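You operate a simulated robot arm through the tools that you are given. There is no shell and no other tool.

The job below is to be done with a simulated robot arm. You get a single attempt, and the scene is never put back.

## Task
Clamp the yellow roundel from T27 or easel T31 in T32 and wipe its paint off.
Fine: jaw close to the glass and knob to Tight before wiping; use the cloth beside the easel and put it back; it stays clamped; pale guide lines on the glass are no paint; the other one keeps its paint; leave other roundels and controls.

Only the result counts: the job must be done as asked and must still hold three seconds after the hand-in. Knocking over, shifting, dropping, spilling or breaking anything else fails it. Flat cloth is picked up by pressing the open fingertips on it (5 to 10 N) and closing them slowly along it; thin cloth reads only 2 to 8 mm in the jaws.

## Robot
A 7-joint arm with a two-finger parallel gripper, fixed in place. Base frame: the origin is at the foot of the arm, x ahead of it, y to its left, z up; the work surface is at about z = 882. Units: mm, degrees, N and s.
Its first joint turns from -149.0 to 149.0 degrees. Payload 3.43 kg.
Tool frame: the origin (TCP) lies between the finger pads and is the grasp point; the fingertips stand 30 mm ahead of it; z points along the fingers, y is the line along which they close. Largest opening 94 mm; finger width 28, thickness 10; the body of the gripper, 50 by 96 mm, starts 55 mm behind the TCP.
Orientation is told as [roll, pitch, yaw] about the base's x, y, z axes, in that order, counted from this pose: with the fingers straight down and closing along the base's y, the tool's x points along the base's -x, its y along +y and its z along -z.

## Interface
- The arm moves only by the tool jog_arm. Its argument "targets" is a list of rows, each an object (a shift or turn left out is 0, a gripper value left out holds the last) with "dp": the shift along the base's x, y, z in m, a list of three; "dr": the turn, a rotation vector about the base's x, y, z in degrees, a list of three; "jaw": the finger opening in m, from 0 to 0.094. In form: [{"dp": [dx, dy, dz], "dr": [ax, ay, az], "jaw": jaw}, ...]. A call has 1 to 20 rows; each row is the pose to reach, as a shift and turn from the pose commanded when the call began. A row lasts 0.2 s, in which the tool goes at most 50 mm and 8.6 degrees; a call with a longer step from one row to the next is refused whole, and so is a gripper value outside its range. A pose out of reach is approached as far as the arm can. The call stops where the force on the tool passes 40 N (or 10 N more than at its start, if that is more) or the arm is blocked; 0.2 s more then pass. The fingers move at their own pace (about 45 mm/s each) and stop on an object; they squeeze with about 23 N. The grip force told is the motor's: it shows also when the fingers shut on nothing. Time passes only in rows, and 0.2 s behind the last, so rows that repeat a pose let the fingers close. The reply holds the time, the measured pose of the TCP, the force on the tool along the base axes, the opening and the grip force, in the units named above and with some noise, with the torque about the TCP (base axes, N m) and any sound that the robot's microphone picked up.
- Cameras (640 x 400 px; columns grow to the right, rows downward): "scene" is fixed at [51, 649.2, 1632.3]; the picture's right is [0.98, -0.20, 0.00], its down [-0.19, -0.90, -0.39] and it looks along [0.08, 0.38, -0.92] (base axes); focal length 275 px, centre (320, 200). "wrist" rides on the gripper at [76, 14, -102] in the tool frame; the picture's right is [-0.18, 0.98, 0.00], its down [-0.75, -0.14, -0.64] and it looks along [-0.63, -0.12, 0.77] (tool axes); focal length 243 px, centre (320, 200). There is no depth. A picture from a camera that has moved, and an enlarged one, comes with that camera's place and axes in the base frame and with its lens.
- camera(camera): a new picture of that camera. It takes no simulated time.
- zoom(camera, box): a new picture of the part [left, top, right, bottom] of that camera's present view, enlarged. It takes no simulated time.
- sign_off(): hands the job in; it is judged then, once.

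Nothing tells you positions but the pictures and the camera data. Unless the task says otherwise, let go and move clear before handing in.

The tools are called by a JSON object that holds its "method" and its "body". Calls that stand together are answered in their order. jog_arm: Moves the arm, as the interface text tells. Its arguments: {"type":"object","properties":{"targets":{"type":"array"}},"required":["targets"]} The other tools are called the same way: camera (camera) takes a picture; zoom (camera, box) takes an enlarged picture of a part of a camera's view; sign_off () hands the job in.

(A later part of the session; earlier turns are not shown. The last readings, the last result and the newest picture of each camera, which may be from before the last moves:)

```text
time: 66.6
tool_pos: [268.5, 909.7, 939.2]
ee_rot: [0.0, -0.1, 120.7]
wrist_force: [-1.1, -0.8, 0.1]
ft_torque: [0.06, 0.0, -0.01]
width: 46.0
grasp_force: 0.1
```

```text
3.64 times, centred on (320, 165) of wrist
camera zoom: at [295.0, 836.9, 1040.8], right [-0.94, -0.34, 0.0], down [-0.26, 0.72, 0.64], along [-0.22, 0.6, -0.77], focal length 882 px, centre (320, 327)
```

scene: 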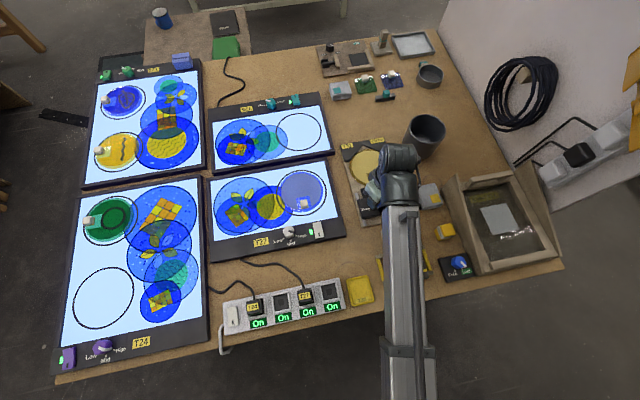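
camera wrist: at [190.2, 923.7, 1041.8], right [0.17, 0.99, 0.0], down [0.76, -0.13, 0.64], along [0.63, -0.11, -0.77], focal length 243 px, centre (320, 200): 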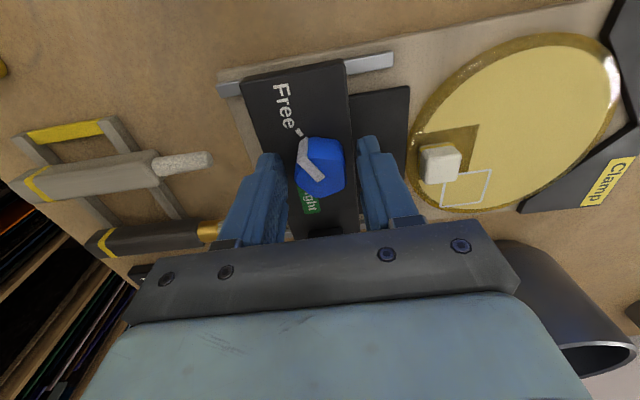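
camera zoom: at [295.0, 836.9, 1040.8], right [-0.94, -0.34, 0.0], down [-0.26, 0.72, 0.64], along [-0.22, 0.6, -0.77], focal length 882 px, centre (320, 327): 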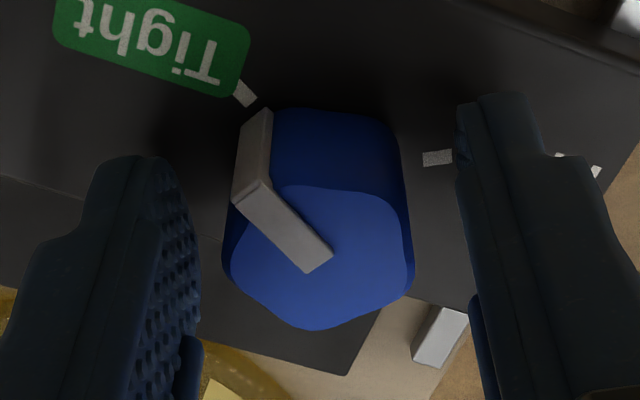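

The knob holds at Tight. I'll lift straight up, clear of it, and check the whole picture.

{"method": "jog_arm", "body": {"targets": [{"dp": [0, 0, 0.01]}, {"dp": [0, 0, 0.03]}, {"dp": [0, 0, 0.06]}, {"dp": [0, -0.01, 0.1]}, {"dp": [0, -0.03, 0.13]}, {"dp": [0.0, -0.06, 0.15]}, {"dp": [0.0, -0.1, 0.16]}, {"dp": [0.0, -0.1, 0.16]}]}}

{"method": "camera", "body": {"camera": "wrist"}}

{"method": "camera", "body": {"camera": "scene"}}

{"method": "zoom", "body": {"camera": "scene", "box": [340, 130, 440, 230]}}

```text
time: 68.4
tool_pos: [268.2, 810.0, 1098.9]
ee_rot: [0.0, 0.0, 120.7]
wrist_force: [-0.2, 0.0, -0.2]
ft_torque: [0.01, -0.01, -0.01]
width: 45.9
grasp_force: 0.0
```

```text
taken
camera wrist: at [295.3, 737.4, 1200.8], right [-0.94, -0.34, 0.0], down [-0.26, 0.72, 0.64], along [-0.22, 0.6, -0.77], focal length 243 px, centre (320, 200)
```

wrist: 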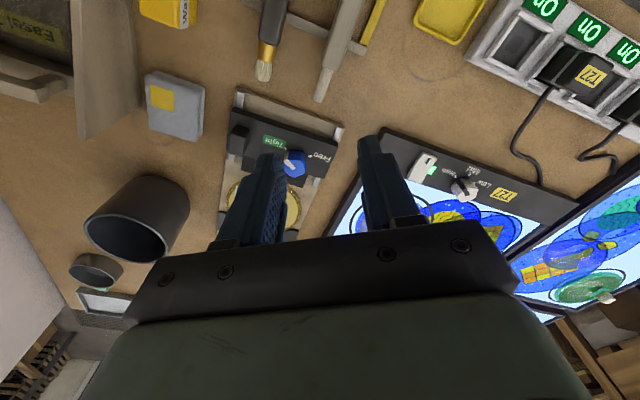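

```text
taken
```

scene: 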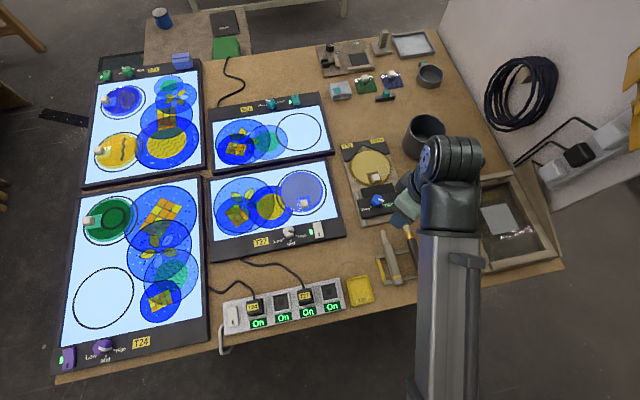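

```text
4.00 times, centred on (390, 180) of scene
camera zoom: at [51.0, 649.2, 1632.3], right [0.98, -0.2, 0.0], down [-0.19, -0.9, -0.39], along [0.08, 0.38, -0.92], focal length 1100 px, centre (40, 280)
```

zoom: 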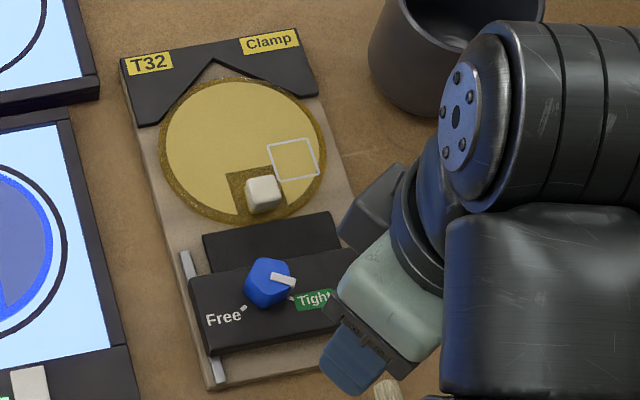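

The pointer is at Tight. I want to check whether the jaw plate is still against the glass.

{"method": "zoom", "body": {"camera": "scene", "box": [345, 165, 395, 205]}}

{"method": "zoom", "body": {"camera": "scene", "box": [340, 135, 400, 185]}}

```text
10.00 times, centred on (370, 185) of scene
camera zoom: at [51.0, 649.2, 1632.3], right [0.98, -0.2, 0.0], down [-0.19, -0.9, -0.39], along [0.08, 0.38, -0.92], focal length 2750 px, centre (-180, 350)
```

zoom: 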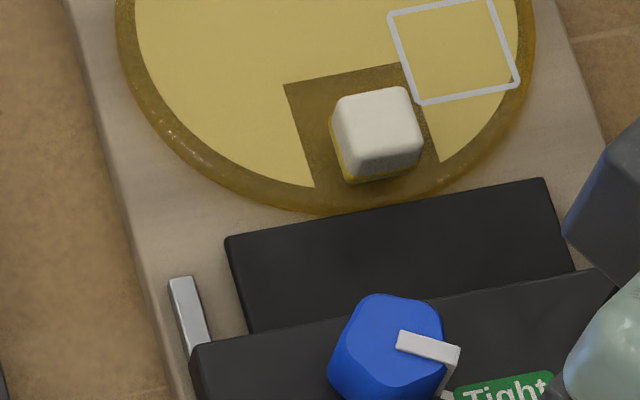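

```text
8.00 times, centred on (370, 160) of scene
camera zoom: at [51.0, 649.2, 1632.3], right [0.98, -0.2, 0.0], down [-0.19, -0.9, -0.39], along [0.08, 0.38, -0.92], focal length 2200 px, centre (-80, 520)
```

zoom: 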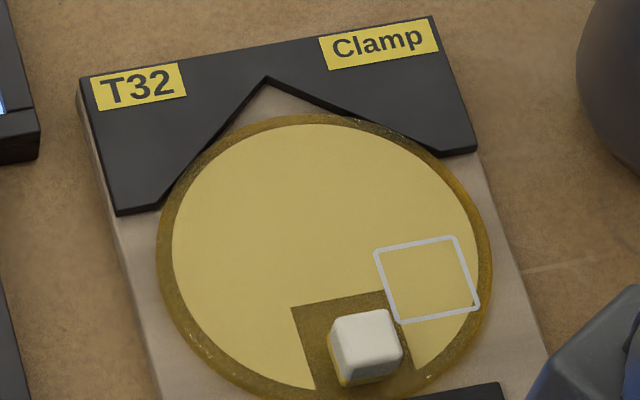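

The jaw plate is still touching the glass and the knob is at Tight. Next is the cloth beside the easel, near (428, 904): I'll move the camera closer and turn back to yaw 90.

{"method": "jog_arm", "body": {"targets": [{"dp": [0.02, 0.0, 0.0], "dr": [0, 0, -7.7]}, {"dp": [0.05, 0.0, -0.01], "dr": [0, 0, -15.4]}, {"dp": [0.08, 0.0, -0.02], "dr": [0, 0, -23]}, {"dp": [0.11, 0.005, -0.03], "dr": [0, 0, -30.7]}, {"dp": [0.14, 0.015, -0.045], "dr": [0, 0, -30.7]}, {"dp": [0.17, 0.025, -0.06], "dr": [0, 0, -30.7]}, {"dp": [0.17, 0.025, -0.06], "dr": [0, 0, -30.7]}]}}

{"method": "camera", "body": {"camera": "wrist"}}

{"method": "zoom", "body": {"camera": "wrist", "box": [260, 110, 400, 210]}}

{"method": "zoom", "body": {"camera": "scene", "box": [400, 170, 460, 220]}}

```text
time: 70.0
tool_pos: [441.0, 834.4, 1037.4]
ee_rot: [-0.1, 0.0, 90.1]
wrist_force: [0.1, -0.6, -0.7]
ft_torque: [0.02, -0.01, 0.02]
width: 46.1
grasp_force: 0.0
```

```text
taken
camera wrist: at [425.6, 757.7, 1138.6], right [-0.98, 0.18, 0.0], down [0.14, 0.75, 0.64], along [0.12, 0.63, -0.77], focal length 243 px, centre (320, 200)
```

wrist: 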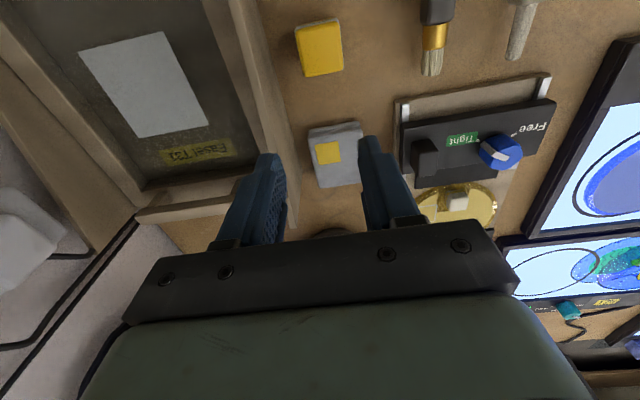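

```text
4.00 times, centred on (330, 160) of wrist
camera zoom: at [425.6, 757.7, 1138.6], right [-0.98, 0.18, 0.0], down [0.14, 0.75, 0.64], along [0.12, 0.63, -0.77], focal length 970 px, centre (280, 360)
```

zoom: 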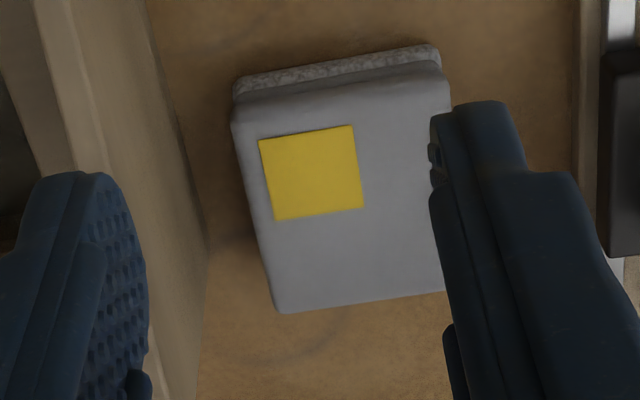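

```text
8.00 times, centred on (430, 195) of scene
camera zoom: at [51.0, 649.2, 1632.3], right [0.98, -0.2, 0.0], down [-0.19, -0.9, -0.39], along [0.08, 0.38, -0.92], focal length 2200 px, centre (-560, 240)
```

zoom: 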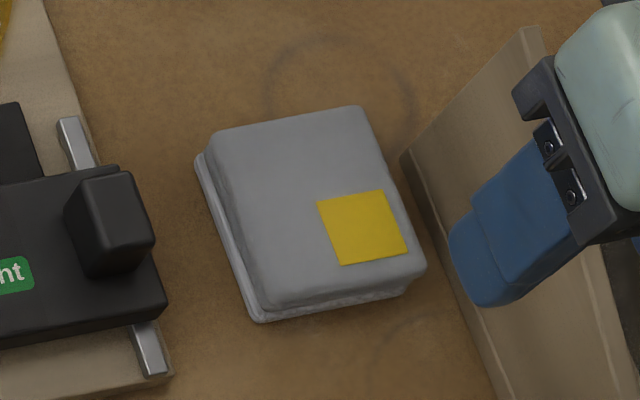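

The cloth is a folded grey pad about 55 x 66 mm, top near z = 897, centred near (431, 903). I'll tilt the camera for a low close-up to see how its layers are built before choosing the grip.

{"method": "jog_arm", "body": {"targets": [{"dp": [-0.004, 0.0, -0.01], "dr": [6, 0, 0]}, {"dp": [-0.006, 0.0, -0.025], "dr": [12, 0, 0]}, {"dp": [-0.008, 0.0, -0.04], "dr": [18, 0, 0]}, {"dp": [-0.01, 0.0, -0.052], "dr": [24, 0, 0]}, {"dp": [-0.01, 0.0, -0.06], "dr": [30, 0, 0]}, {"dp": [-0.01, 0.0, -0.06], "dr": [30, 0, 0]}]}}

{"method": "camera", "body": {"camera": "wrist"}}

{"method": "zoom", "body": {"camera": "wrist", "box": [260, 90, 400, 190]}}

```text
time: 71.4
tool_pos: [428.7, 834.3, 977.7]
ee_rot: [0.0, -30.1, 90.1]
wrist_force: [-0.5, 0.4, 0.7]
ft_torque: [-0.02, 0.0, -0.01]
width: 46.3
grasp_force: 0.1
```

```text
taken
camera wrist: at [413.6, 717.6, 1027.2], right [-0.98, 0.16, 0.09], down [0.14, 0.33, 0.93], along [0.12, 0.93, -0.35], focal length 243 px, centre (320, 200)
```

wrist: 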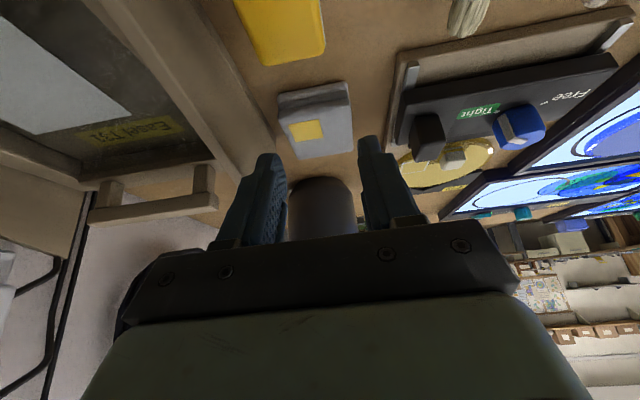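

```text
4.00 times, centred on (330, 140) of wrist
camera zoom: at [413.6, 717.6, 1027.2], right [-0.98, 0.16, 0.09], down [0.14, 0.33, 0.93], along [0.12, 0.93, -0.35], focal length 970 px, centre (280, 440)
```

zoom: 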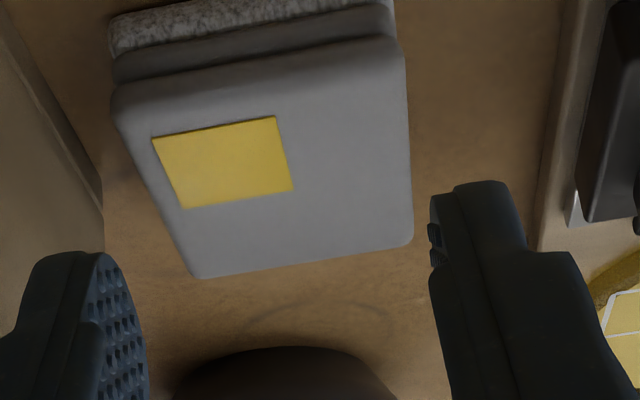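

The pad is layered (textured underside) and about 16 mm thick, so it can be held by its ±x sides with the tool tilted about x. Before gripping, I'll check how little tilt suffices to reach the far side of the disc at wiping height.

{"method": "jog_arm", "body": {"targets": [{"dp": [0, 0.0, 0.03]}, {"dp": [-0.02, 0.02, 0.06]}, {"dp": [-0.05, 0.05, 0.06], "dr": [-3, 0, 0]}, {"dp": [-0.08, 0.085, 0.06], "dr": [-6, 0, 0]}, {"dp": [-0.11, 0.12, 0.05], "dr": [-8, 0, 0]}, {"dp": [-0.135, 0.155, 0.03], "dr": [-8, 0, 0]}, {"dp": [-0.14, 0.19, 0.01], "dr": [-8, 0, 0]}, {"dp": [-0.14, 0.215, -0.01], "dr": [-8, 0, 0]}, {"dp": [-0.14, 0.23, -0.028], "dr": [-8, 0, 0]}, {"dp": [-0.14, 0.23, -0.028], "dr": [-8, 0, 0]}]}}

{"method": "camera", "body": {"camera": "wrist"}}

{"method": "camera", "body": {"camera": "scene"}}

```text
time: 73.6
tool_pos: [288.1, 1063.5, 949.6]
ee_rot: [0.0, -22.0, 90.0]
wrist_force: [0.0, -0.4, 0.5]
ft_torque: [-0.06, 0.04, 0.06]
width: 45.7
grasp_force: 0.0
```

```text
taken
camera wrist: at [273.6, 955.3, 1015.4], right [-0.98, 0.17, 0.07], down [0.14, 0.46, 0.88], along [0.12, 0.87, -0.47], focal length 243 px, centre (320, 200)
```

wrist: 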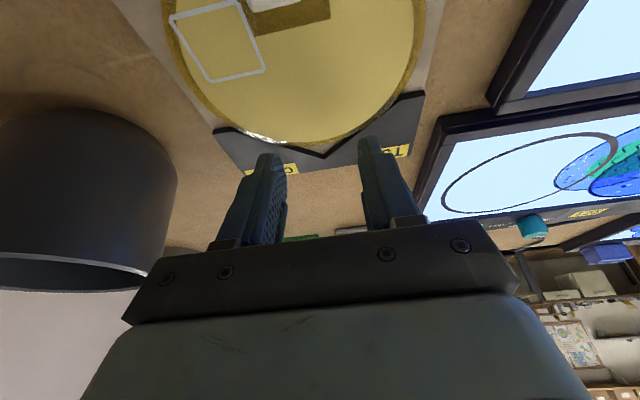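

```text
taken
```

scene: 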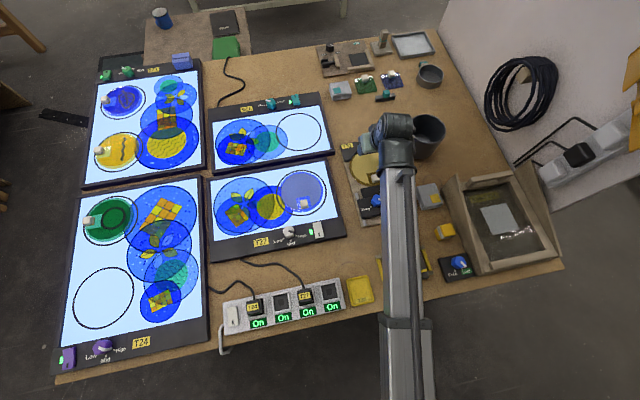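

22° reaches it. Let me see whether 15° also does, since a smaller tilt holds the pad better.

{"method": "jog_arm", "body": {"targets": [{"dp": [0, 0, 0], "dr": [-3.5, 0, 0]}, {"dp": [0, 0, 0], "dr": [-7, 0, 0]}, {"dp": [0, 0, -0.006], "dr": [-7, 0, 0]}, {"dp": [0, 0, -0.006], "dr": [-7, 0, 0]}]}}

{"method": "zoom", "body": {"camera": "wrist", "box": [160, 0, 440, 175]}}

```text
time: 74.6
tool_pos: [287.9, 1065.2, 944.4]
ee_rot: [0.0, -15.1, 90.0]
wrist_force: [0.0, 0.1, 0.3]
ft_torque: [-0.02, -0.01, 0.03]
width: 45.9
grasp_force: 0.0
```

```text
2.29 times, centred on (300, 88) of wrist
camera zoom: at [274.0, 964.5, 1022.9], right [-0.98, 0.18, 0.05], down [0.14, 0.56, 0.82], along [0.12, 0.81, -0.58], focal length 555 px, centre (366, 457)
```

zoom: 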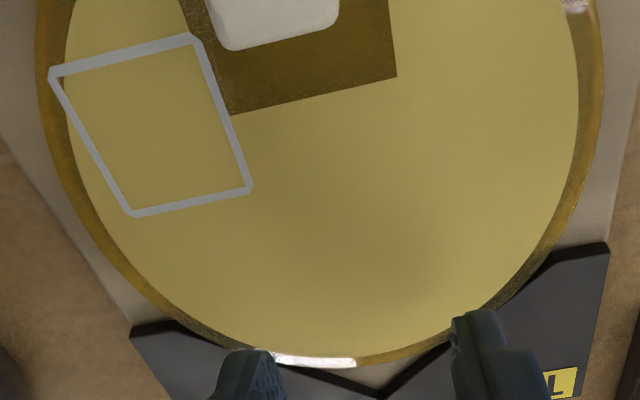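

15° reaches too. Testing the vertical tool at the same spot, since that would free up the choice of grip direction.

{"method": "jog_arm", "body": {"targets": [{"dp": [0, 0, 0.01], "dr": [-5, 0, 0]}, {"dp": [0, 0, 0.01], "dr": [-10, 0, 0]}, {"dp": [0, 0, 0.01], "dr": [-15, 0, 0]}, {"dp": [0, 0, 0.005], "dr": [-15, 0, 0]}, {"dp": [0, 0, 0.005], "dr": [-15, 0, 0]}]}}

{"method": "zoom", "body": {"camera": "wrist", "box": [160, 0, 440, 175]}}

```text
time: 75.8
tool_pos: [289.6, 1065.4, 947.9]
ee_rot: [0.0, 0.0, 90.0]
wrist_force: [0.3, 0.0, -0.2]
ft_torque: [0.01, 0.0, -0.02]
width: 46.0
grasp_force: 0.0
```

```text
2.29 times, centred on (300, 88) of wrist
camera zoom: at [274.3, 988.9, 1051.2], right [-0.98, 0.18, 0.0], down [0.14, 0.75, 0.64], along [0.12, 0.63, -0.77], focal length 555 px, centre (366, 457)
```

zoom: 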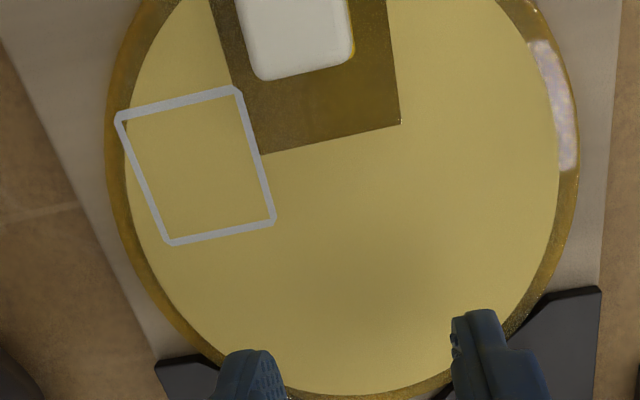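

The vertical tool reaches there easily, so I can hold the pad by its near and far sides (closing along y), which leaves its ±x edges free to pass close to the handle. I'll go above the cloth at yaw 0.

{"method": "jog_arm", "body": {"targets": [{"dp": [0, -0.01, 0.03]}, {"dp": [0, -0.03, 0.07]}, {"dp": [0.01, -0.05, 0.1], "dr": [0, 0, -8]}, {"dp": [0.03, -0.07, 0.1], "dr": [0, 0, -16]}, {"dp": [0.05, -0.09, 0.1], "dr": [0, 0, -24]}, {"dp": [0.07, -0.11, 0.1], "dr": [0, 0, -32]}, {"dp": [0.09, -0.125, 0.1], "dr": [0, 0, -40]}, {"dp": [0.11, -0.14, 0.1], "dr": [0, 0, -48]}, {"dp": [0.125, -0.15, 0.1], "dr": [0, 0, -56]}, {"dp": [0.135, -0.16, 0.1], "dr": [0, 0, -64]}, {"dp": [0.142, -0.164, 0.1], "dr": [0, 0, -72]}, {"dp": [0.142, -0.164, 0.1], "dr": [0, 0, -80]}, {"dp": [0.142, -0.164, 0.1], "dr": [0, 0, -88]}, {"dp": [0.142, -0.164, 0.1], "dr": [0, 0, -90], "jaw": 0.09}, {"dp": [0.142, -0.164, 0.1], "dr": [0, 0, -90], "jaw": 0.09}]}}

{"method": "camera", "body": {"camera": "wrist"}}

{"method": "zoom", "body": {"camera": "wrist", "box": [220, 60, 420, 185]}}

```text
time: 79.0
tool_pos: [430.9, 900.4, 1049.3]
ee_rot: [0.0, 0.0, -0.2]
wrist_force: [0.2, 0.0, -0.3]
ft_torque: [0.0, 0.0, -0.01]
width: 89.9
grasp_force: 0.0
```

```text
taken
camera wrist: at [354.5, 914.9, 1151.6], right [0.19, 0.98, 0.0], down [0.75, -0.14, 0.64], along [0.63, -0.12, -0.77], focal length 243 px, centre (320, 200)
```

wrist: 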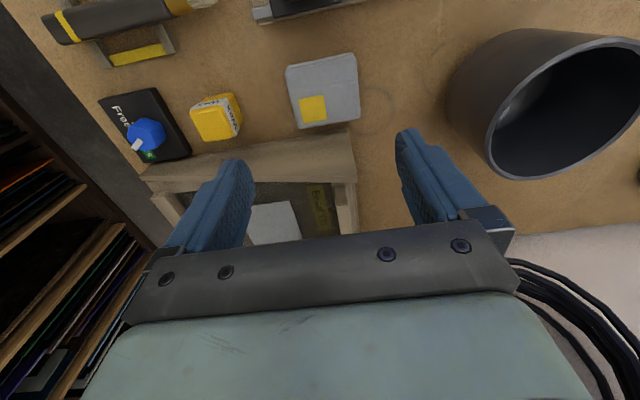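

```text
3.20 times, centred on (320, 122) of wrist
camera zoom: at [354.5, 914.9, 1151.6], right [0.19, 0.98, 0.0], down [0.75, -0.14, 0.64], along [0.63, -0.12, -0.77], focal length 776 px, centre (320, 448)
```

zoom: 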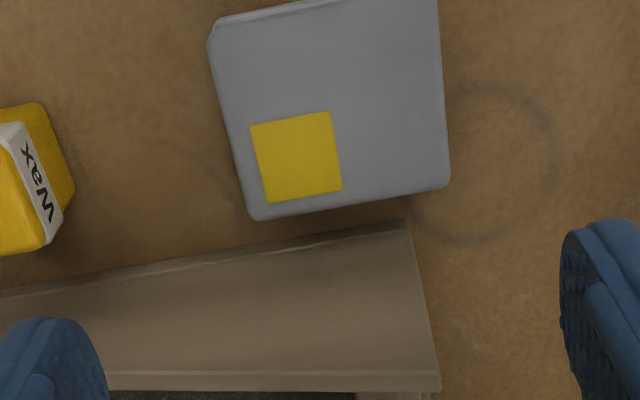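

The cloth spans about x 402–460, y 868–938. I'll descend over it with the fingers straddling its near and far sides.

{"method": "jog_arm", "body": {"targets": [{"dp": [0, 0.003, -0.02]}, {"dp": [0, 0.003, -0.045]}, {"dp": [0, 0.003, -0.07]}, {"dp": [0, 0.003, -0.09]}, {"dp": [0, 0.003, -0.105]}, {"dp": [0, 0.003, -0.115]}, {"dp": [0, 0.003, -0.12]}, {"dp": [0, 0.003, -0.12]}]}}

{"method": "camera", "body": {"camera": "wrist"}}

{"method": "zoom", "body": {"camera": "scene", "box": [400, 170, 460, 230]}}

```text
time: 80.8
tool_pos: [429.5, 904.0, 929.9]
ee_rot: [-0.1, 0.0, -0.1]
wrist_force: [-0.3, 0.2, 0.1]
ft_torque: [-0.02, 0.0, -0.01]
width: 89.8
grasp_force: 0.0
```

```text
taken
camera wrist: at [354.1, 918.2, 1031.4], right [0.18, 0.98, 0.0], down [0.75, -0.14, 0.64], along [0.63, -0.12, -0.77], focal length 243 px, centre (320, 200)
```

wrist: 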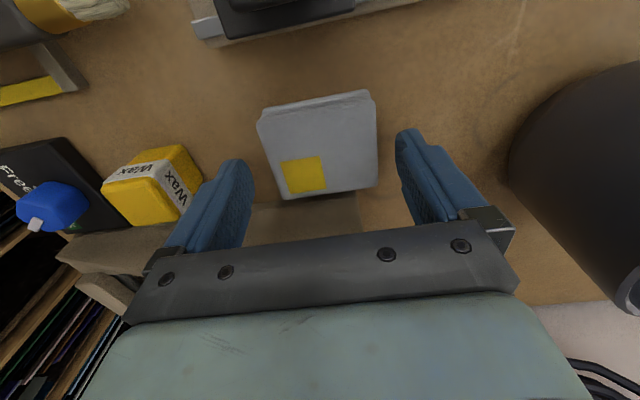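

```text
6.67 times, centred on (430, 200) of scene
camera zoom: at [51.0, 649.2, 1632.3], right [0.98, -0.2, 0.0], down [-0.19, -0.9, -0.39], along [0.08, 0.38, -0.92], focal length 1833 px, centre (-413, 200)
```

zoom: 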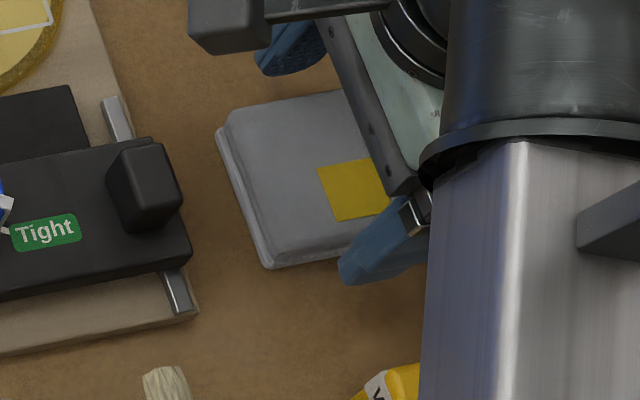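

Fingers are on either side of the pad. I'll go down to 5 mm above the table in steps.

{"method": "jog_arm", "body": {"targets": [{"dp": [0.001, 0, -0.005]}, {"dp": [0.001, 0, -0.01]}, {"dp": [0.001, 0, -0.012]}, {"dp": [0.001, 0, -0.012]}]}}

{"method": "jog_arm", "body": {"targets": [{"dp": [0, 0, -0.002]}, {"dp": [0, 0, -0.004]}, {"dp": [0, 0, -0.005]}, {"dp": [0, 0, -0.005]}]}}

```text
time: 81.8
tool_pos: [431.8, 903.7, 915.9]
ee_rot: [0.0, -0.1, 0.1]
wrist_force: [0.7, -0.4, 0.0]
ft_torque: [0.0, -0.01, 0.01]
width: 90.0
grasp_force: 0.0
```

```text
time: 82.8
tool_pos: [432.7, 903.6, 910.6]
ee_rot: [0.0, 0.0, 0.0]
wrist_force: [-1.1, 0.0, 0.6]
ft_torque: [0.0, -0.02, 0.03]
width: 90.1
grasp_force: 0.1
```

Still no table contact at z ≈ 912. I'll feel for the table in 1 mm steps.

{"method": "jog_arm", "body": {"targets": [{"dp": [0, 0, -0.001]}, {"dp": [0, 0, -0.001]}]}}

{"method": "jog_arm", "body": {"targets": [{"dp": [0, 0, -0.001]}, {"dp": [0, 0, -0.001]}]}}

```text
time: 83.4
tool_pos: [432.9, 904.1, 910.3]
ee_rot: [-0.1, 0.0, -0.1]
wrist_force: [-0.5, 0.1, -0.2]
ft_torque: [0.02, 0.01, 0.0]
width: 90.1
grasp_force: 0.0
```

```text
time: 84.0
tool_pos: [431.5, 903.7, 910.3]
ee_rot: [0.0, 0.0, 0.0]
wrist_force: [0.1, 0.3, 0.4]
ft_torque: [0.02, 0.02, 0.03]
width: 90.2
grasp_force: 0.0
```

{"method": "jog_arm", "body": {"targets": [{"dp": [0, 0, -0.001]}, {"dp": [0, 0, -0.001]}]}}

{"method": "jog_arm", "body": {"targets": [{"dp": [0, 0, -0.001]}, {"dp": [0, 0, -0.001]}]}}

{"method": "camera", "body": {"camera": "wrist"}}

```text
time: 84.6
tool_pos: [431.9, 903.7, 909.7]
ee_rot: [0.0, 0.0, 0.0]
wrist_force: [-0.1, 0.3, 0.1]
ft_torque: [-0.02, 0.01, 0.01]
width: 89.9
grasp_force: 0.0
```

```text
time: 85.2
tool_pos: [430.9, 904.2, 907.6]
ee_rot: [0.0, 0.0, 0.0]
wrist_force: [0.8, 0.7, -0.3]
ft_torque: [-0.01, -0.02, -0.03]
width: 89.9
grasp_force: 0.0
```

```text
taken
camera wrist: at [354.7, 918.6, 1010.4], right [0.18, 0.98, 0.0], down [0.75, -0.14, 0.64], along [0.63, -0.12, -0.77], focal length 243 px, centre (320, 200)
```

wrist: 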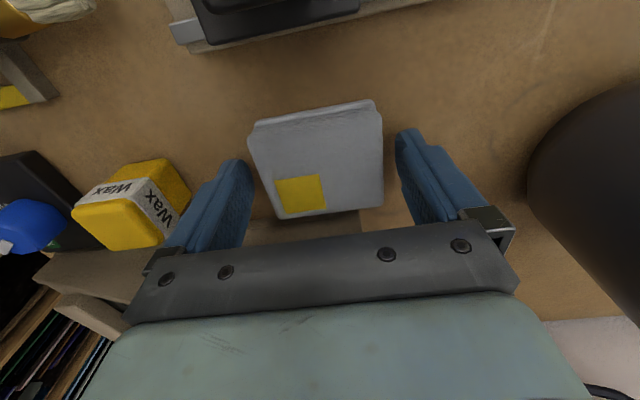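

{"method": "zoom", "body": {"camera": "wrist", "box": [200, 80, 440, 230]}}

{"method": "zoom", "body": {"camera": "scene", "box": [400, 170, 460, 230]}}

```text
2.67 times, centred on (320, 155) of wrist
camera zoom: at [354.7, 918.6, 1010.4], right [0.18, 0.98, 0.0], down [0.75, -0.14, 0.64], along [0.63, -0.12, -0.77], focal length 647 px, centre (320, 320)
```

zoom: 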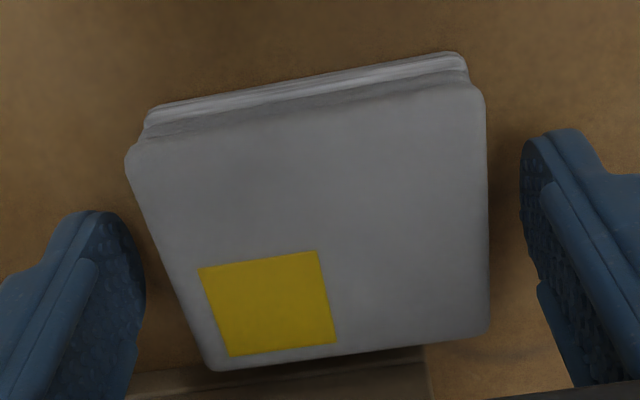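

```text
6.67 times, centred on (430, 200) of scene
camera zoom: at [51.0, 649.2, 1632.3], right [0.98, -0.2, 0.0], down [-0.19, -0.9, -0.39], along [0.08, 0.38, -0.92], focal length 1833 px, centre (-413, 200)
```

zoom: 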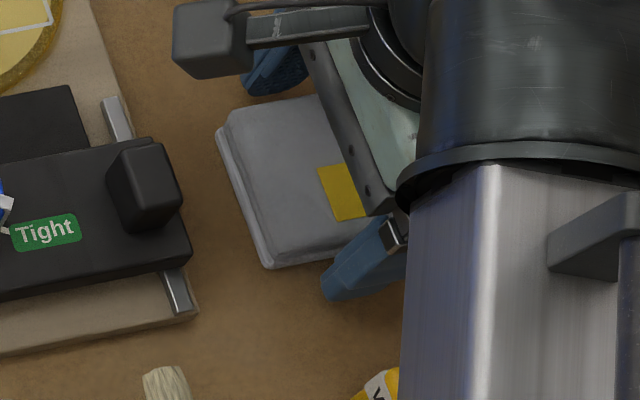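

{"method": "jog_arm", "body": {"targets": [{"dp": [0, 0, -0.001]}, {"dp": [0, 0, -0.0015]}, {"dp": [0, 0, -0.0015]}]}}

{"method": "jog_arm", "body": {"targets": [{"dp": [0, 0, -0.001]}, {"dp": [0, 0, -0.0015]}, {"dp": [0, 0, -0.0015]}]}}

```text
time: 86.0
tool_pos: [431.7, 903.3, 905.4]
ee_rot: [0.0, 0.1, 0.1]
wrist_force: [0.2, 0.0, 0.6]
ft_torque: [0.02, -0.01, -0.01]
width: 90.1
grasp_force: 0.0
```

```text
time: 86.8
tool_pos: [432.8, 902.8, 905.1]
ee_rot: [0.0, 0.0, 0.0]
wrist_force: [-0.8, 0.5, -1.3]
ft_torque: [-0.04, -0.01, -0.01]
width: 90.1
grasp_force: 0.1
```

{"method": "jog_arm", "body": {"targets": [{"dp": [0, 0, -0.001]}, {"dp": [0, 0, -0.0015]}, {"dp": [0, 0, -0.0015]}]}}

{"method": "jog_arm", "body": {"targets": [{"dp": [0, 0, -0.001]}, {"dp": [0, 0, -0.0015]}, {"dp": [0, 0, -0.0015]}]}}

```text
time: 87.6
tool_pos: [433.4, 903.3, 903.5]
ee_rot: [0.0, 0.0, 0.0]
wrist_force: [-0.5, -0.9, 0.7]
ft_torque: [0.04, 0.0, 0.01]
width: 89.9
grasp_force: 0.0
```

```text
time: 88.4
tool_pos: [432.2, 903.3, 901.6]
ee_rot: [0.0, 0.0, 0.0]
wrist_force: [0.1, 0.3, 0.1]
ft_torque: [-0.01, 0.01, 0.04]
width: 90.0
grasp_force: 0.1
```

{"method": "jog_arm", "body": {"targets": [{"dp": [0, 0, -0.001]}, {"dp": [0, 0, -0.0015]}, {"dp": [0, 0, -0.0015]}]}}

{"method": "zoom", "body": {"camera": "wrist", "box": [200, 80, 440, 230]}}

{"method": "zoom", "body": {"camera": "scene", "box": [400, 170, 460, 230]}}

```text
time: 89.2
tool_pos: [431.4, 903.4, 900.7]
ee_rot: [0.1, 0.0, 0.1]
wrist_force: [0.0, 0.1, -1.2]
ft_torque: [0.03, -0.01, 0.01]
width: 90.1
grasp_force: 0.1
```

```text
2.67 times, centred on (320, 155) of wrist
camera zoom: at [355.1, 917.7, 1002.8], right [0.18, 0.98, 0.0], down [0.75, -0.14, 0.64], along [0.63, -0.12, -0.77], focal length 647 px, centre (320, 320)
```

zoom: 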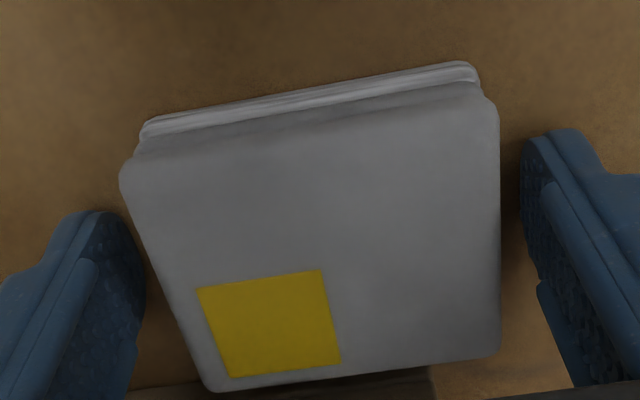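

```text
6.67 times, centred on (430, 200) of scene
camera zoom: at [51.0, 649.2, 1632.3], right [0.98, -0.2, 0.0], down [-0.19, -0.9, -0.39], along [0.08, 0.38, -0.92], focal length 1833 px, centre (-413, 200)
```

zoom: 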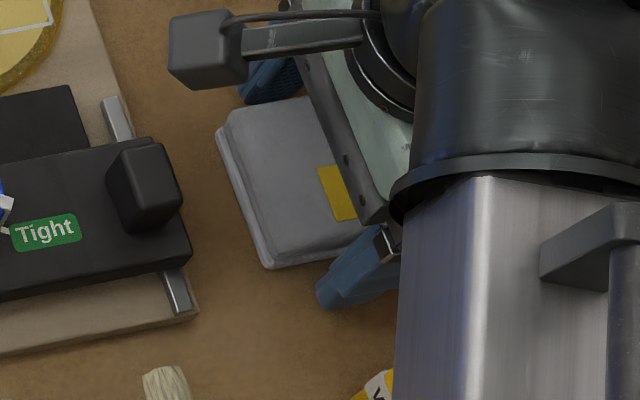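

{"method": "jog_arm", "body": {"targets": [{"dp": [0, 0, -0.001]}, {"dp": [0, 0, -0.002]}, {"dp": [0, 0, -0.002]}]}}

{"method": "jog_arm", "body": {"targets": [{"dp": [0, 0, -0.001]}, {"dp": [0, 0, -0.002]}, {"dp": [0, 0, -0.002]}]}}

```text
time: 90.0
tool_pos: [431.2, 902.9, 900.0]
ee_rot: [0.0, -0.1, -0.1]
wrist_force: [-0.1, 0.8, 17.3]
ft_torque: [-0.8, 0.08, -0.01]
width: 89.7
grasp_force: 0.1
```

```text
time: 90.6
tool_pos: [432.7, 903.7, 901.0]
ee_rot: [0.1, -0.2, 0.0]
wrist_force: [-0.7, 0.8, 11.7]
ft_torque: [-0.55, 0.18, -0.01]
width: 89.9
grasp_force: 0.2
stopped in row 3: the force on the tool passed its limit at 42 N (the readings are from after the stop); the commanded pose is now the measured one
```

Found the table: contact at TCP z ≈ 900.5. I'll raise 6 mm so the pad's underside will protrude below the fingertips, then close slowly on the pad.

{"method": "jog_arm", "body": {"targets": [{"dp": [0, 0, 0.003]}, {"dp": [0, 0, 0.006]}, {"dp": [0, 0, 0.006], "jaw": 0.085}, {"dp": [0, 0, 0.006], "jaw": 0.08}, {"dp": [0, 0, 0.006], "jaw": 0.076}, {"dp": [0, 0, 0.006], "jaw": 0.073}, {"dp": [0, 0, 0.006], "jaw": 0.07}, {"dp": [0, 0, 0.006], "jaw": 0.067}, {"dp": [0, 0, 0.006], "jaw": 0.067}]}}

{"method": "zoom", "body": {"camera": "wrist", "box": [200, 80, 440, 230]}}

```text
time: 92.6
tool_pos: [431.6, 904.9, 904.4]
ee_rot: [0.1, -0.1, 0.0]
wrist_force: [0.8, -1.1, 0.2]
ft_torque: [-0.05, 0.0, 0.01]
width: 69.0
grasp_force: 22.7
```

```text
2.67 times, centred on (320, 155) of wrist
camera zoom: at [354.9, 918.8, 1007.0], right [0.18, 0.98, 0.0], down [0.75, -0.14, 0.64], along [0.63, -0.12, -0.77], focal length 647 px, centre (320, 320)
```

zoom: 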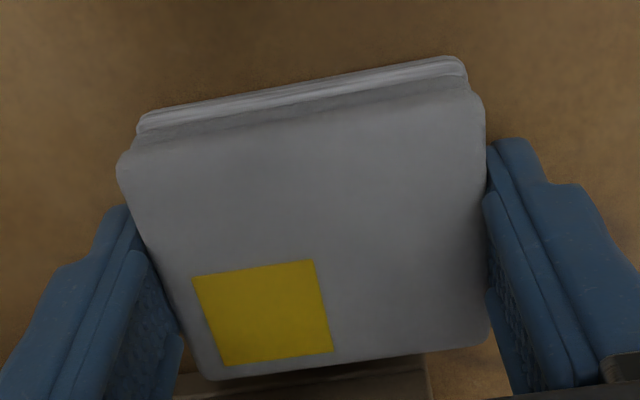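

The pad is held at 69 mm with 22.7 N. I'll lift it and check.

{"method": "jog_arm", "body": {"targets": [{"dp": [0, 0, 0.004]}, {"dp": [0, 0, 0.01]}, {"dp": [0, 0, 0.025]}, {"dp": [0, 0, 0.045]}, {"dp": [0, 0, 0.065]}, {"dp": [0, 0, 0.065]}]}}

{"method": "camera", "body": {"camera": "wrist"}}

{"method": "zoom", "body": {"camera": "scene", "box": [380, 150, 480, 230]}}

```text
time: 94.0
tool_pos: [431.0, 902.9, 969.3]
ee_rot: [0.1, -0.1, -0.1]
wrist_force: [-0.4, 0.1, 0.8]
ft_torque: [0.01, -0.02, -0.01]
width: 69.2
grasp_force: 23.4
```

```text
taken
camera wrist: at [353.5, 918.5, 1070.9], right [0.18, 0.98, 0.0], down [0.75, -0.14, 0.64], along [0.63, -0.12, -0.77], focal length 243 px, centre (320, 200)
```

wrist: 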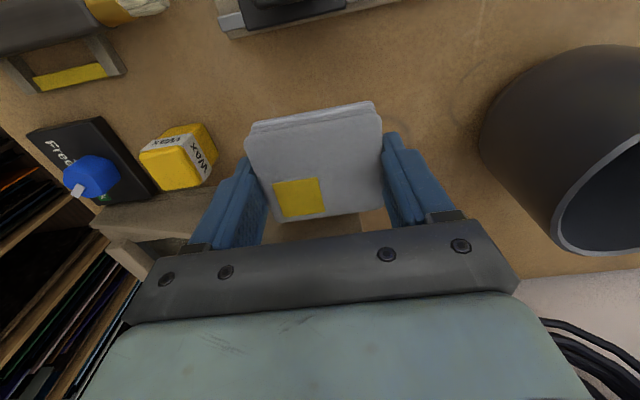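

```text
5.00 times, centred on (430, 190) of scene
camera zoom: at [51.0, 649.2, 1632.3], right [0.98, -0.2, 0.0], down [-0.19, -0.9, -0.39], along [0.08, 0.38, -0.92], focal length 1375 px, centre (-230, 250)
```

zoom: 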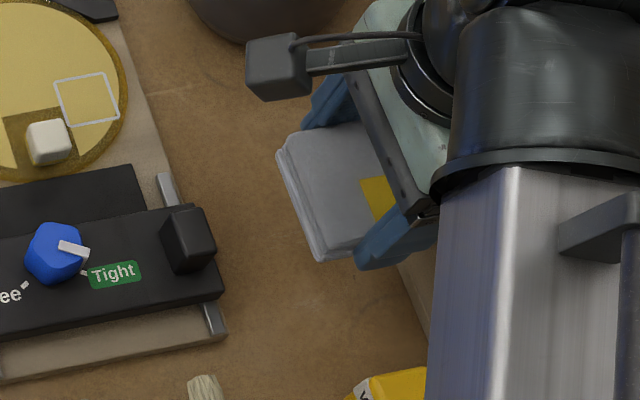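

The pad is held level at 69 mm. Before wiping I want to know whether the V plate stands above the glass, so I'll look closely at the contact zones.

{"method": "zoom", "body": {"camera": "scene", "box": [350, 140, 380, 165]}}

{"method": "zoom", "body": {"camera": "scene", "box": [375, 140, 405, 165]}}

{"method": "zoom", "body": {"camera": "scene", "box": [355, 175, 395, 200]}}

```text
16.00 times, centred on (365, 152) of scene
camera zoom: at [51.0, 649.2, 1632.3], right [0.98, -0.2, 0.0], down [-0.19, -0.9, -0.39], along [0.08, 0.38, -0.92], focal length 4399 px, centre (-400, 960)
```

zoom: 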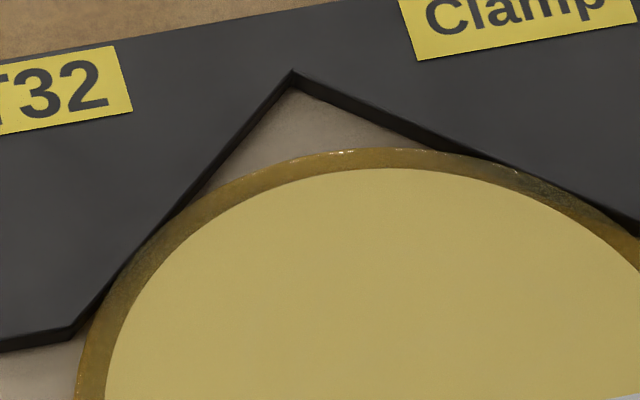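

```text
16.00 times, centred on (390, 152) of scene
camera zoom: at [51.0, 649.2, 1632.3], right [0.98, -0.2, 0.0], down [-0.19, -0.9, -0.39], along [0.08, 0.38, -0.92], focal length 4399 px, centre (-800, 960)
```

zoom: 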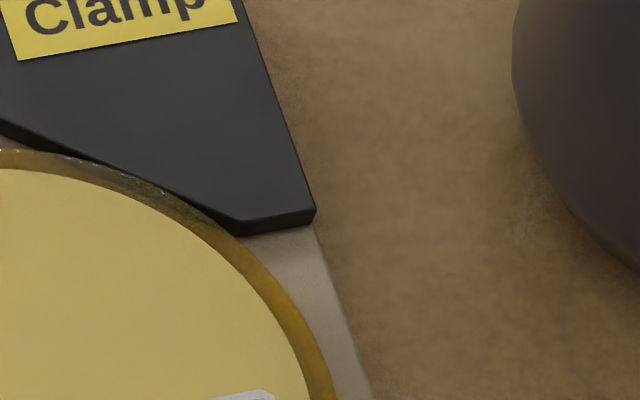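

```text
16.00 times, centred on (375, 188) of scene
camera zoom: at [51.0, 649.2, 1632.3], right [0.98, -0.2, 0.0], down [-0.19, -0.9, -0.39], along [0.08, 0.38, -0.92], focal length 4399 px, centre (-560, 400)
```

zoom: 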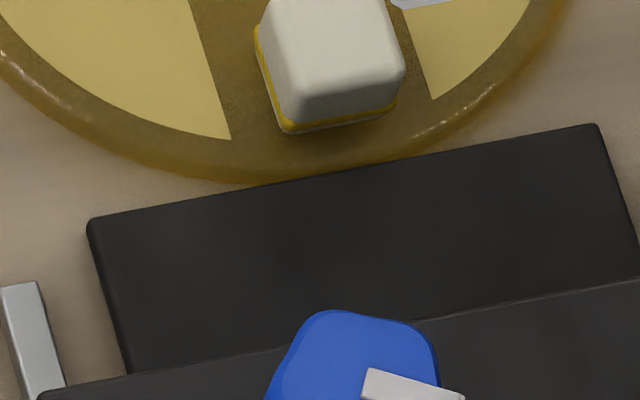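

The V plate may stand slightly proud of the glass, so I'll keep the pad inside the V: first a pass with the pad turned −39° along the right V wall, then mirrored on the left, then straight passes above and beside the handle. Moving over the disc now, high, with the pad turned.

{"method": "jog_arm", "body": {"targets": [{"dp": [-0.01, 0.01, 0.02]}, {"dp": [-0.03, 0.033, 0.035]}, {"dp": [-0.055, 0.06, 0.04], "dr": [0, 0, -8]}, {"dp": [-0.08, 0.09, 0.04], "dr": [0, 0, -16]}, {"dp": [-0.105, 0.12, 0.04], "dr": [0, 0, -24]}, {"dp": [-0.125, 0.145, 0.04], "dr": [0, 0, -32]}, {"dp": [-0.14, 0.16, 0.04], "dr": [0, 0, -39.3]}, {"dp": [-0.1444, 0.1652, 0.035], "dr": [0, 0, -39.3]}, {"dp": [-0.1444, 0.1652, 0.02], "dr": [0, 0, -39.3]}, {"dp": [-0.1444, 0.1652, 0.0], "dr": [0, 0, -39.3]}, {"dp": [-0.1444, 0.1652, -0.012], "dr": [0, 0, -39.3]}, {"dp": [-0.1444, 0.1652, -0.012], "dr": [0, 0, -39.3]}]}}

{"method": "camera", "body": {"camera": "wrist"}}

{"method": "zoom", "body": {"camera": "scene", "box": [330, 110, 430, 210]}}

```text
time: 96.6
tool_pos: [288.5, 1069.7, 957.3]
ee_rot: [0.0, -0.2, -39.3]
wrist_force: [-0.5, 0.4, -0.2]
ft_torque: [0.0, -0.01, 0.0]
width: 69.3
grasp_force: 23.3
```

```text
taken
camera wrist: at [237.2, 1128.0, 1059.9], right [0.77, 0.64, 0.0], down [0.49, -0.59, 0.64], along [0.41, -0.49, -0.77], focal length 243 px, centre (320, 200)
```

wrist: 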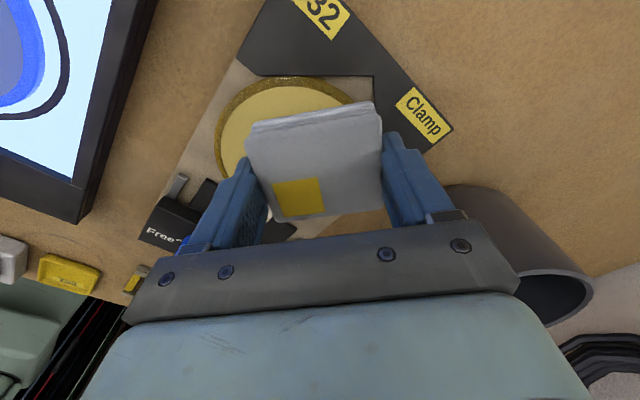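

```text
4.00 times, centred on (380, 160) of scene
camera zoom: at [51.0, 649.2, 1632.3], right [0.98, -0.2, 0.0], down [-0.19, -0.9, -0.39], along [0.08, 0.38, -0.92], focal length 1100 px, centre (80, 360)
```

zoom: 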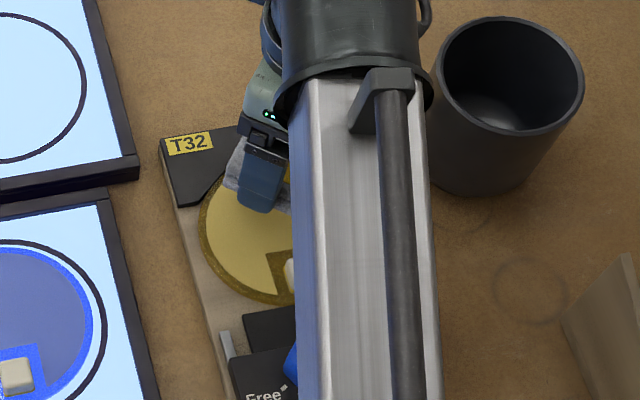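

Pad is over the disc, parallel to the right V wall. Lowering to about 10 mm above the glass and checking alignment.

{"method": "jog_arm", "body": {"targets": [{"dp": [0, 0, -0.008]}, {"dp": [0, 0, -0.016]}, {"dp": [0, 0, -0.022]}, {"dp": [0, 0, -0.022]}]}}

{"method": "zoom", "body": {"camera": "wrist", "box": [190, 50, 450, 230]}}

```text
time: 97.6
tool_pos: [286.2, 1068.5, 936.0]
ee_rot: [0.1, -0.1, -39.3]
wrist_force: [0.7, -0.7, -0.5]
ft_torque: [-0.04, 0.01, -0.02]
width: 69.2
grasp_force: 23.2
```

```text
2.22 times, centred on (320, 140) of wrist
camera zoom: at [236.3, 1128.0, 1038.6], right [0.76, 0.64, 0.0], down [0.49, -0.59, 0.64], along [0.41, -0.49, -0.77], focal length 539 px, centre (320, 333)
```

zoom: 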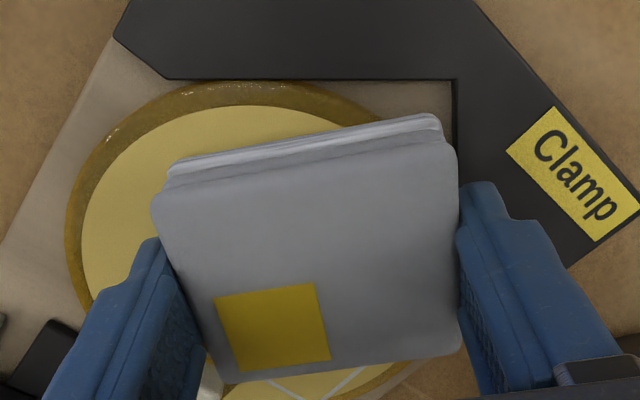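

Alignment is good: the pad's corner sits about 5 mm inside the V's apex. Lowering in small steps to touch the glass.

{"method": "jog_arm", "body": {"targets": [{"dp": [0, 0, -0.003]}, {"dp": [0, 0, -0.005]}, {"dp": [0, 0, -0.005]}]}}

{"method": "jog_arm", "body": {"targets": [{"dp": [0, 0, -0.0015]}, {"dp": [0, 0, -0.003]}, {"dp": [0, 0, -0.003]}]}}

```text
time: 98.4
tool_pos: [286.9, 1068.6, 931.1]
ee_rot: [-0.1, -0.2, -39.3]
wrist_force: [-0.7, 0.8, -0.2]
ft_torque: [0.01, -0.02, 0.0]
width: 68.9
grasp_force: 23.0
```

```text
time: 99.2
tool_pos: [287.6, 1070.1, 927.2]
ee_rot: [0.1, 0.0, -39.3]
wrist_force: [0.2, 0.3, -0.2]
ft_torque: [0.01, -0.02, -0.03]
width: 69.2
grasp_force: 22.9
```

{"method": "jog_arm", "body": {"targets": [{"dp": [0, 0, -0.001]}, {"dp": [0, 0, -0.002]}, {"dp": [0, 0, -0.002]}]}}

{"method": "jog_arm", "body": {"targets": [{"dp": [0, 0, -0.001]}, {"dp": [0, 0, -0.002]}, {"dp": [0, 0, -0.002]}]}}

```text
time: 100.0
tool_pos: [287.6, 1069.9, 926.1]
ee_rot: [0.0, -0.1, -39.4]
wrist_force: [-0.4, -0.6, -0.2]
ft_torque: [0.02, -0.04, 0.01]
width: 69.2
grasp_force: 22.8
```

```text
time: 100.8
tool_pos: [287.4, 1069.9, 924.1]
ee_rot: [0.1, -0.2, -39.3]
wrist_force: [0.0, 0.3, 1.9]
ft_torque: [-0.03, 0.01, -0.01]
width: 69.1
grasp_force: 22.9
```

Just touching (about 2 N). One more small step to press.

{"method": "jog_arm", "body": {"targets": [{"dp": [0, 0, -0.0006]}, {"dp": [0, 0, -0.0006]}]}}

```text
time: 101.4
tool_pos: [287.4, 1069.4, 923.7]
ee_rot: [0.1, 0.0, -39.3]
wrist_force: [0.6, 2.3, 8.3]
ft_torque: [-0.09, 0.05, -0.02]
width: 69.2
grasp_force: 22.4
```

Pressing at about 8 N. I'll slide the first stretch along the right wall and see how the paint reacts.

{"method": "jog_arm", "body": {"targets": [{"dp": [0.0023, -0.0019, 0]}, {"dp": [0.0046, -0.0038, 0]}, {"dp": [0.007, -0.0057, 0]}, {"dp": [0.0093, -0.0076, 0]}, {"dp": [0.0116, -0.0095, 0]}, {"dp": [0.0116, -0.0095, 0]}]}}

{"method": "zoom", "body": {"camera": "wrist", "box": [190, 50, 450, 230]}}

{"method": "zoom", "body": {"camera": "scene", "box": [330, 110, 430, 210]}}

```text
time: 102.8
tool_pos: [299.3, 1061.0, 923.2]
ee_rot: [0.1, -0.1, -39.3]
wrist_force: [-5.5, 3.5, 11.4]
ft_torque: [0.02, 0.15, -0.02]
width: 69.4
grasp_force: 22.7
```

```text
2.22 times, centred on (320, 140) of wrist
camera zoom: at [248.3, 1119.1, 1025.8], right [0.76, 0.64, 0.0], down [0.49, -0.59, 0.64], along [0.41, -0.49, -0.77], focal length 539 px, centre (320, 333)
```

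zoom: 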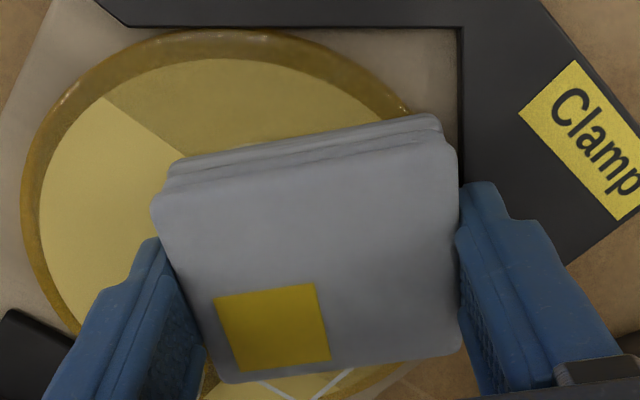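

```text
4.00 times, centred on (380, 160) of scene
camera zoom: at [51.0, 649.2, 1632.3], right [0.98, -0.2, 0.0], down [-0.19, -0.9, -0.39], along [0.08, 0.38, -0.92], focal length 1100 px, centre (80, 360)
```

zoom: 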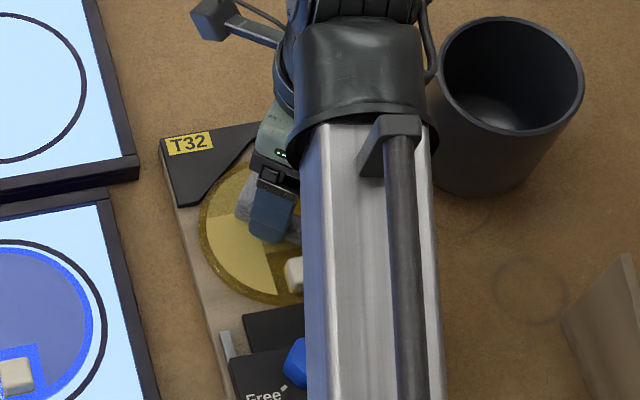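

The wiping works: a sector of paint at the far side is already gone. Continuing the slide along the right wall.

{"method": "jog_arm", "body": {"targets": [{"dp": [0.0023, -0.0019, 0.0002]}, {"dp": [0.0046, -0.0038, 0.0002]}, {"dp": [0.007, -0.0057, 0.0002]}, {"dp": [0.0093, -0.0076, 0.0002]}, {"dp": [0.0116, -0.0095, 0.0002]}, {"dp": [0.0139, -0.0114, 0.0002]}, {"dp": [0.0163, -0.0133, 0.0002]}, {"dp": [0.0186, -0.0152, 0.0002]}, {"dp": [0.0209, -0.0171, 0.0002]}, {"dp": [0.0232, -0.019, 0.0002]}, {"dp": [0.0232, -0.019, 0.0002]}]}}

{"method": "zoom", "body": {"camera": "wrist", "box": [190, 50, 450, 230]}}

{"method": "zoom", "body": {"camera": "scene", "box": [330, 110, 430, 210]}}

```text
time: 105.2
tool_pos: [323.4, 1040.5, 923.5]
ee_rot: [0.0, -0.2, -39.3]
wrist_force: [-1.1, -0.6, 2.1]
ft_torque: [0.03, -0.01, 0.02]
width: 68.8
grasp_force: 22.4
```

```text
2.22 times, centred on (320, 140) of wrist
camera zoom: at [272.5, 1099.5, 1025.6], right [0.77, 0.64, 0.0], down [0.49, -0.59, 0.64], along [0.41, -0.49, -0.77], focal length 539 px, centre (320, 333)
```

zoom: 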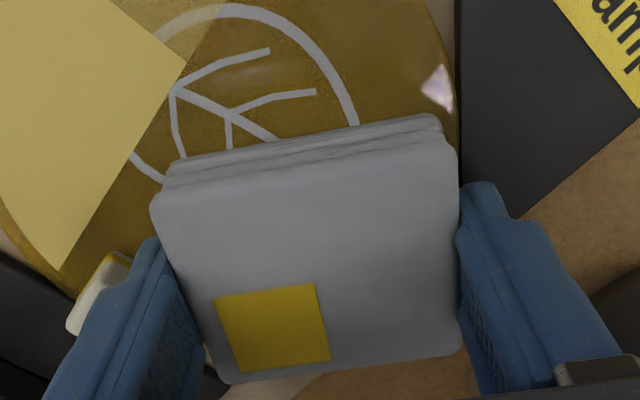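

```text
4.00 times, centred on (380, 160) of scene
camera zoom: at [51.0, 649.2, 1632.3], right [0.98, -0.2, 0.0], down [-0.19, -0.9, -0.39], along [0.08, 0.38, -0.92], focal length 1100 px, centre (80, 360)
```

zoom: 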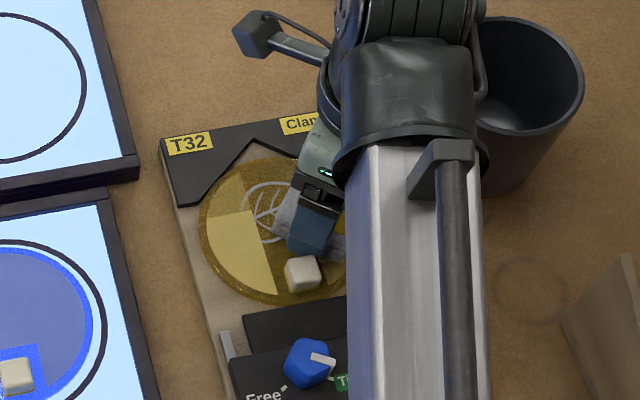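

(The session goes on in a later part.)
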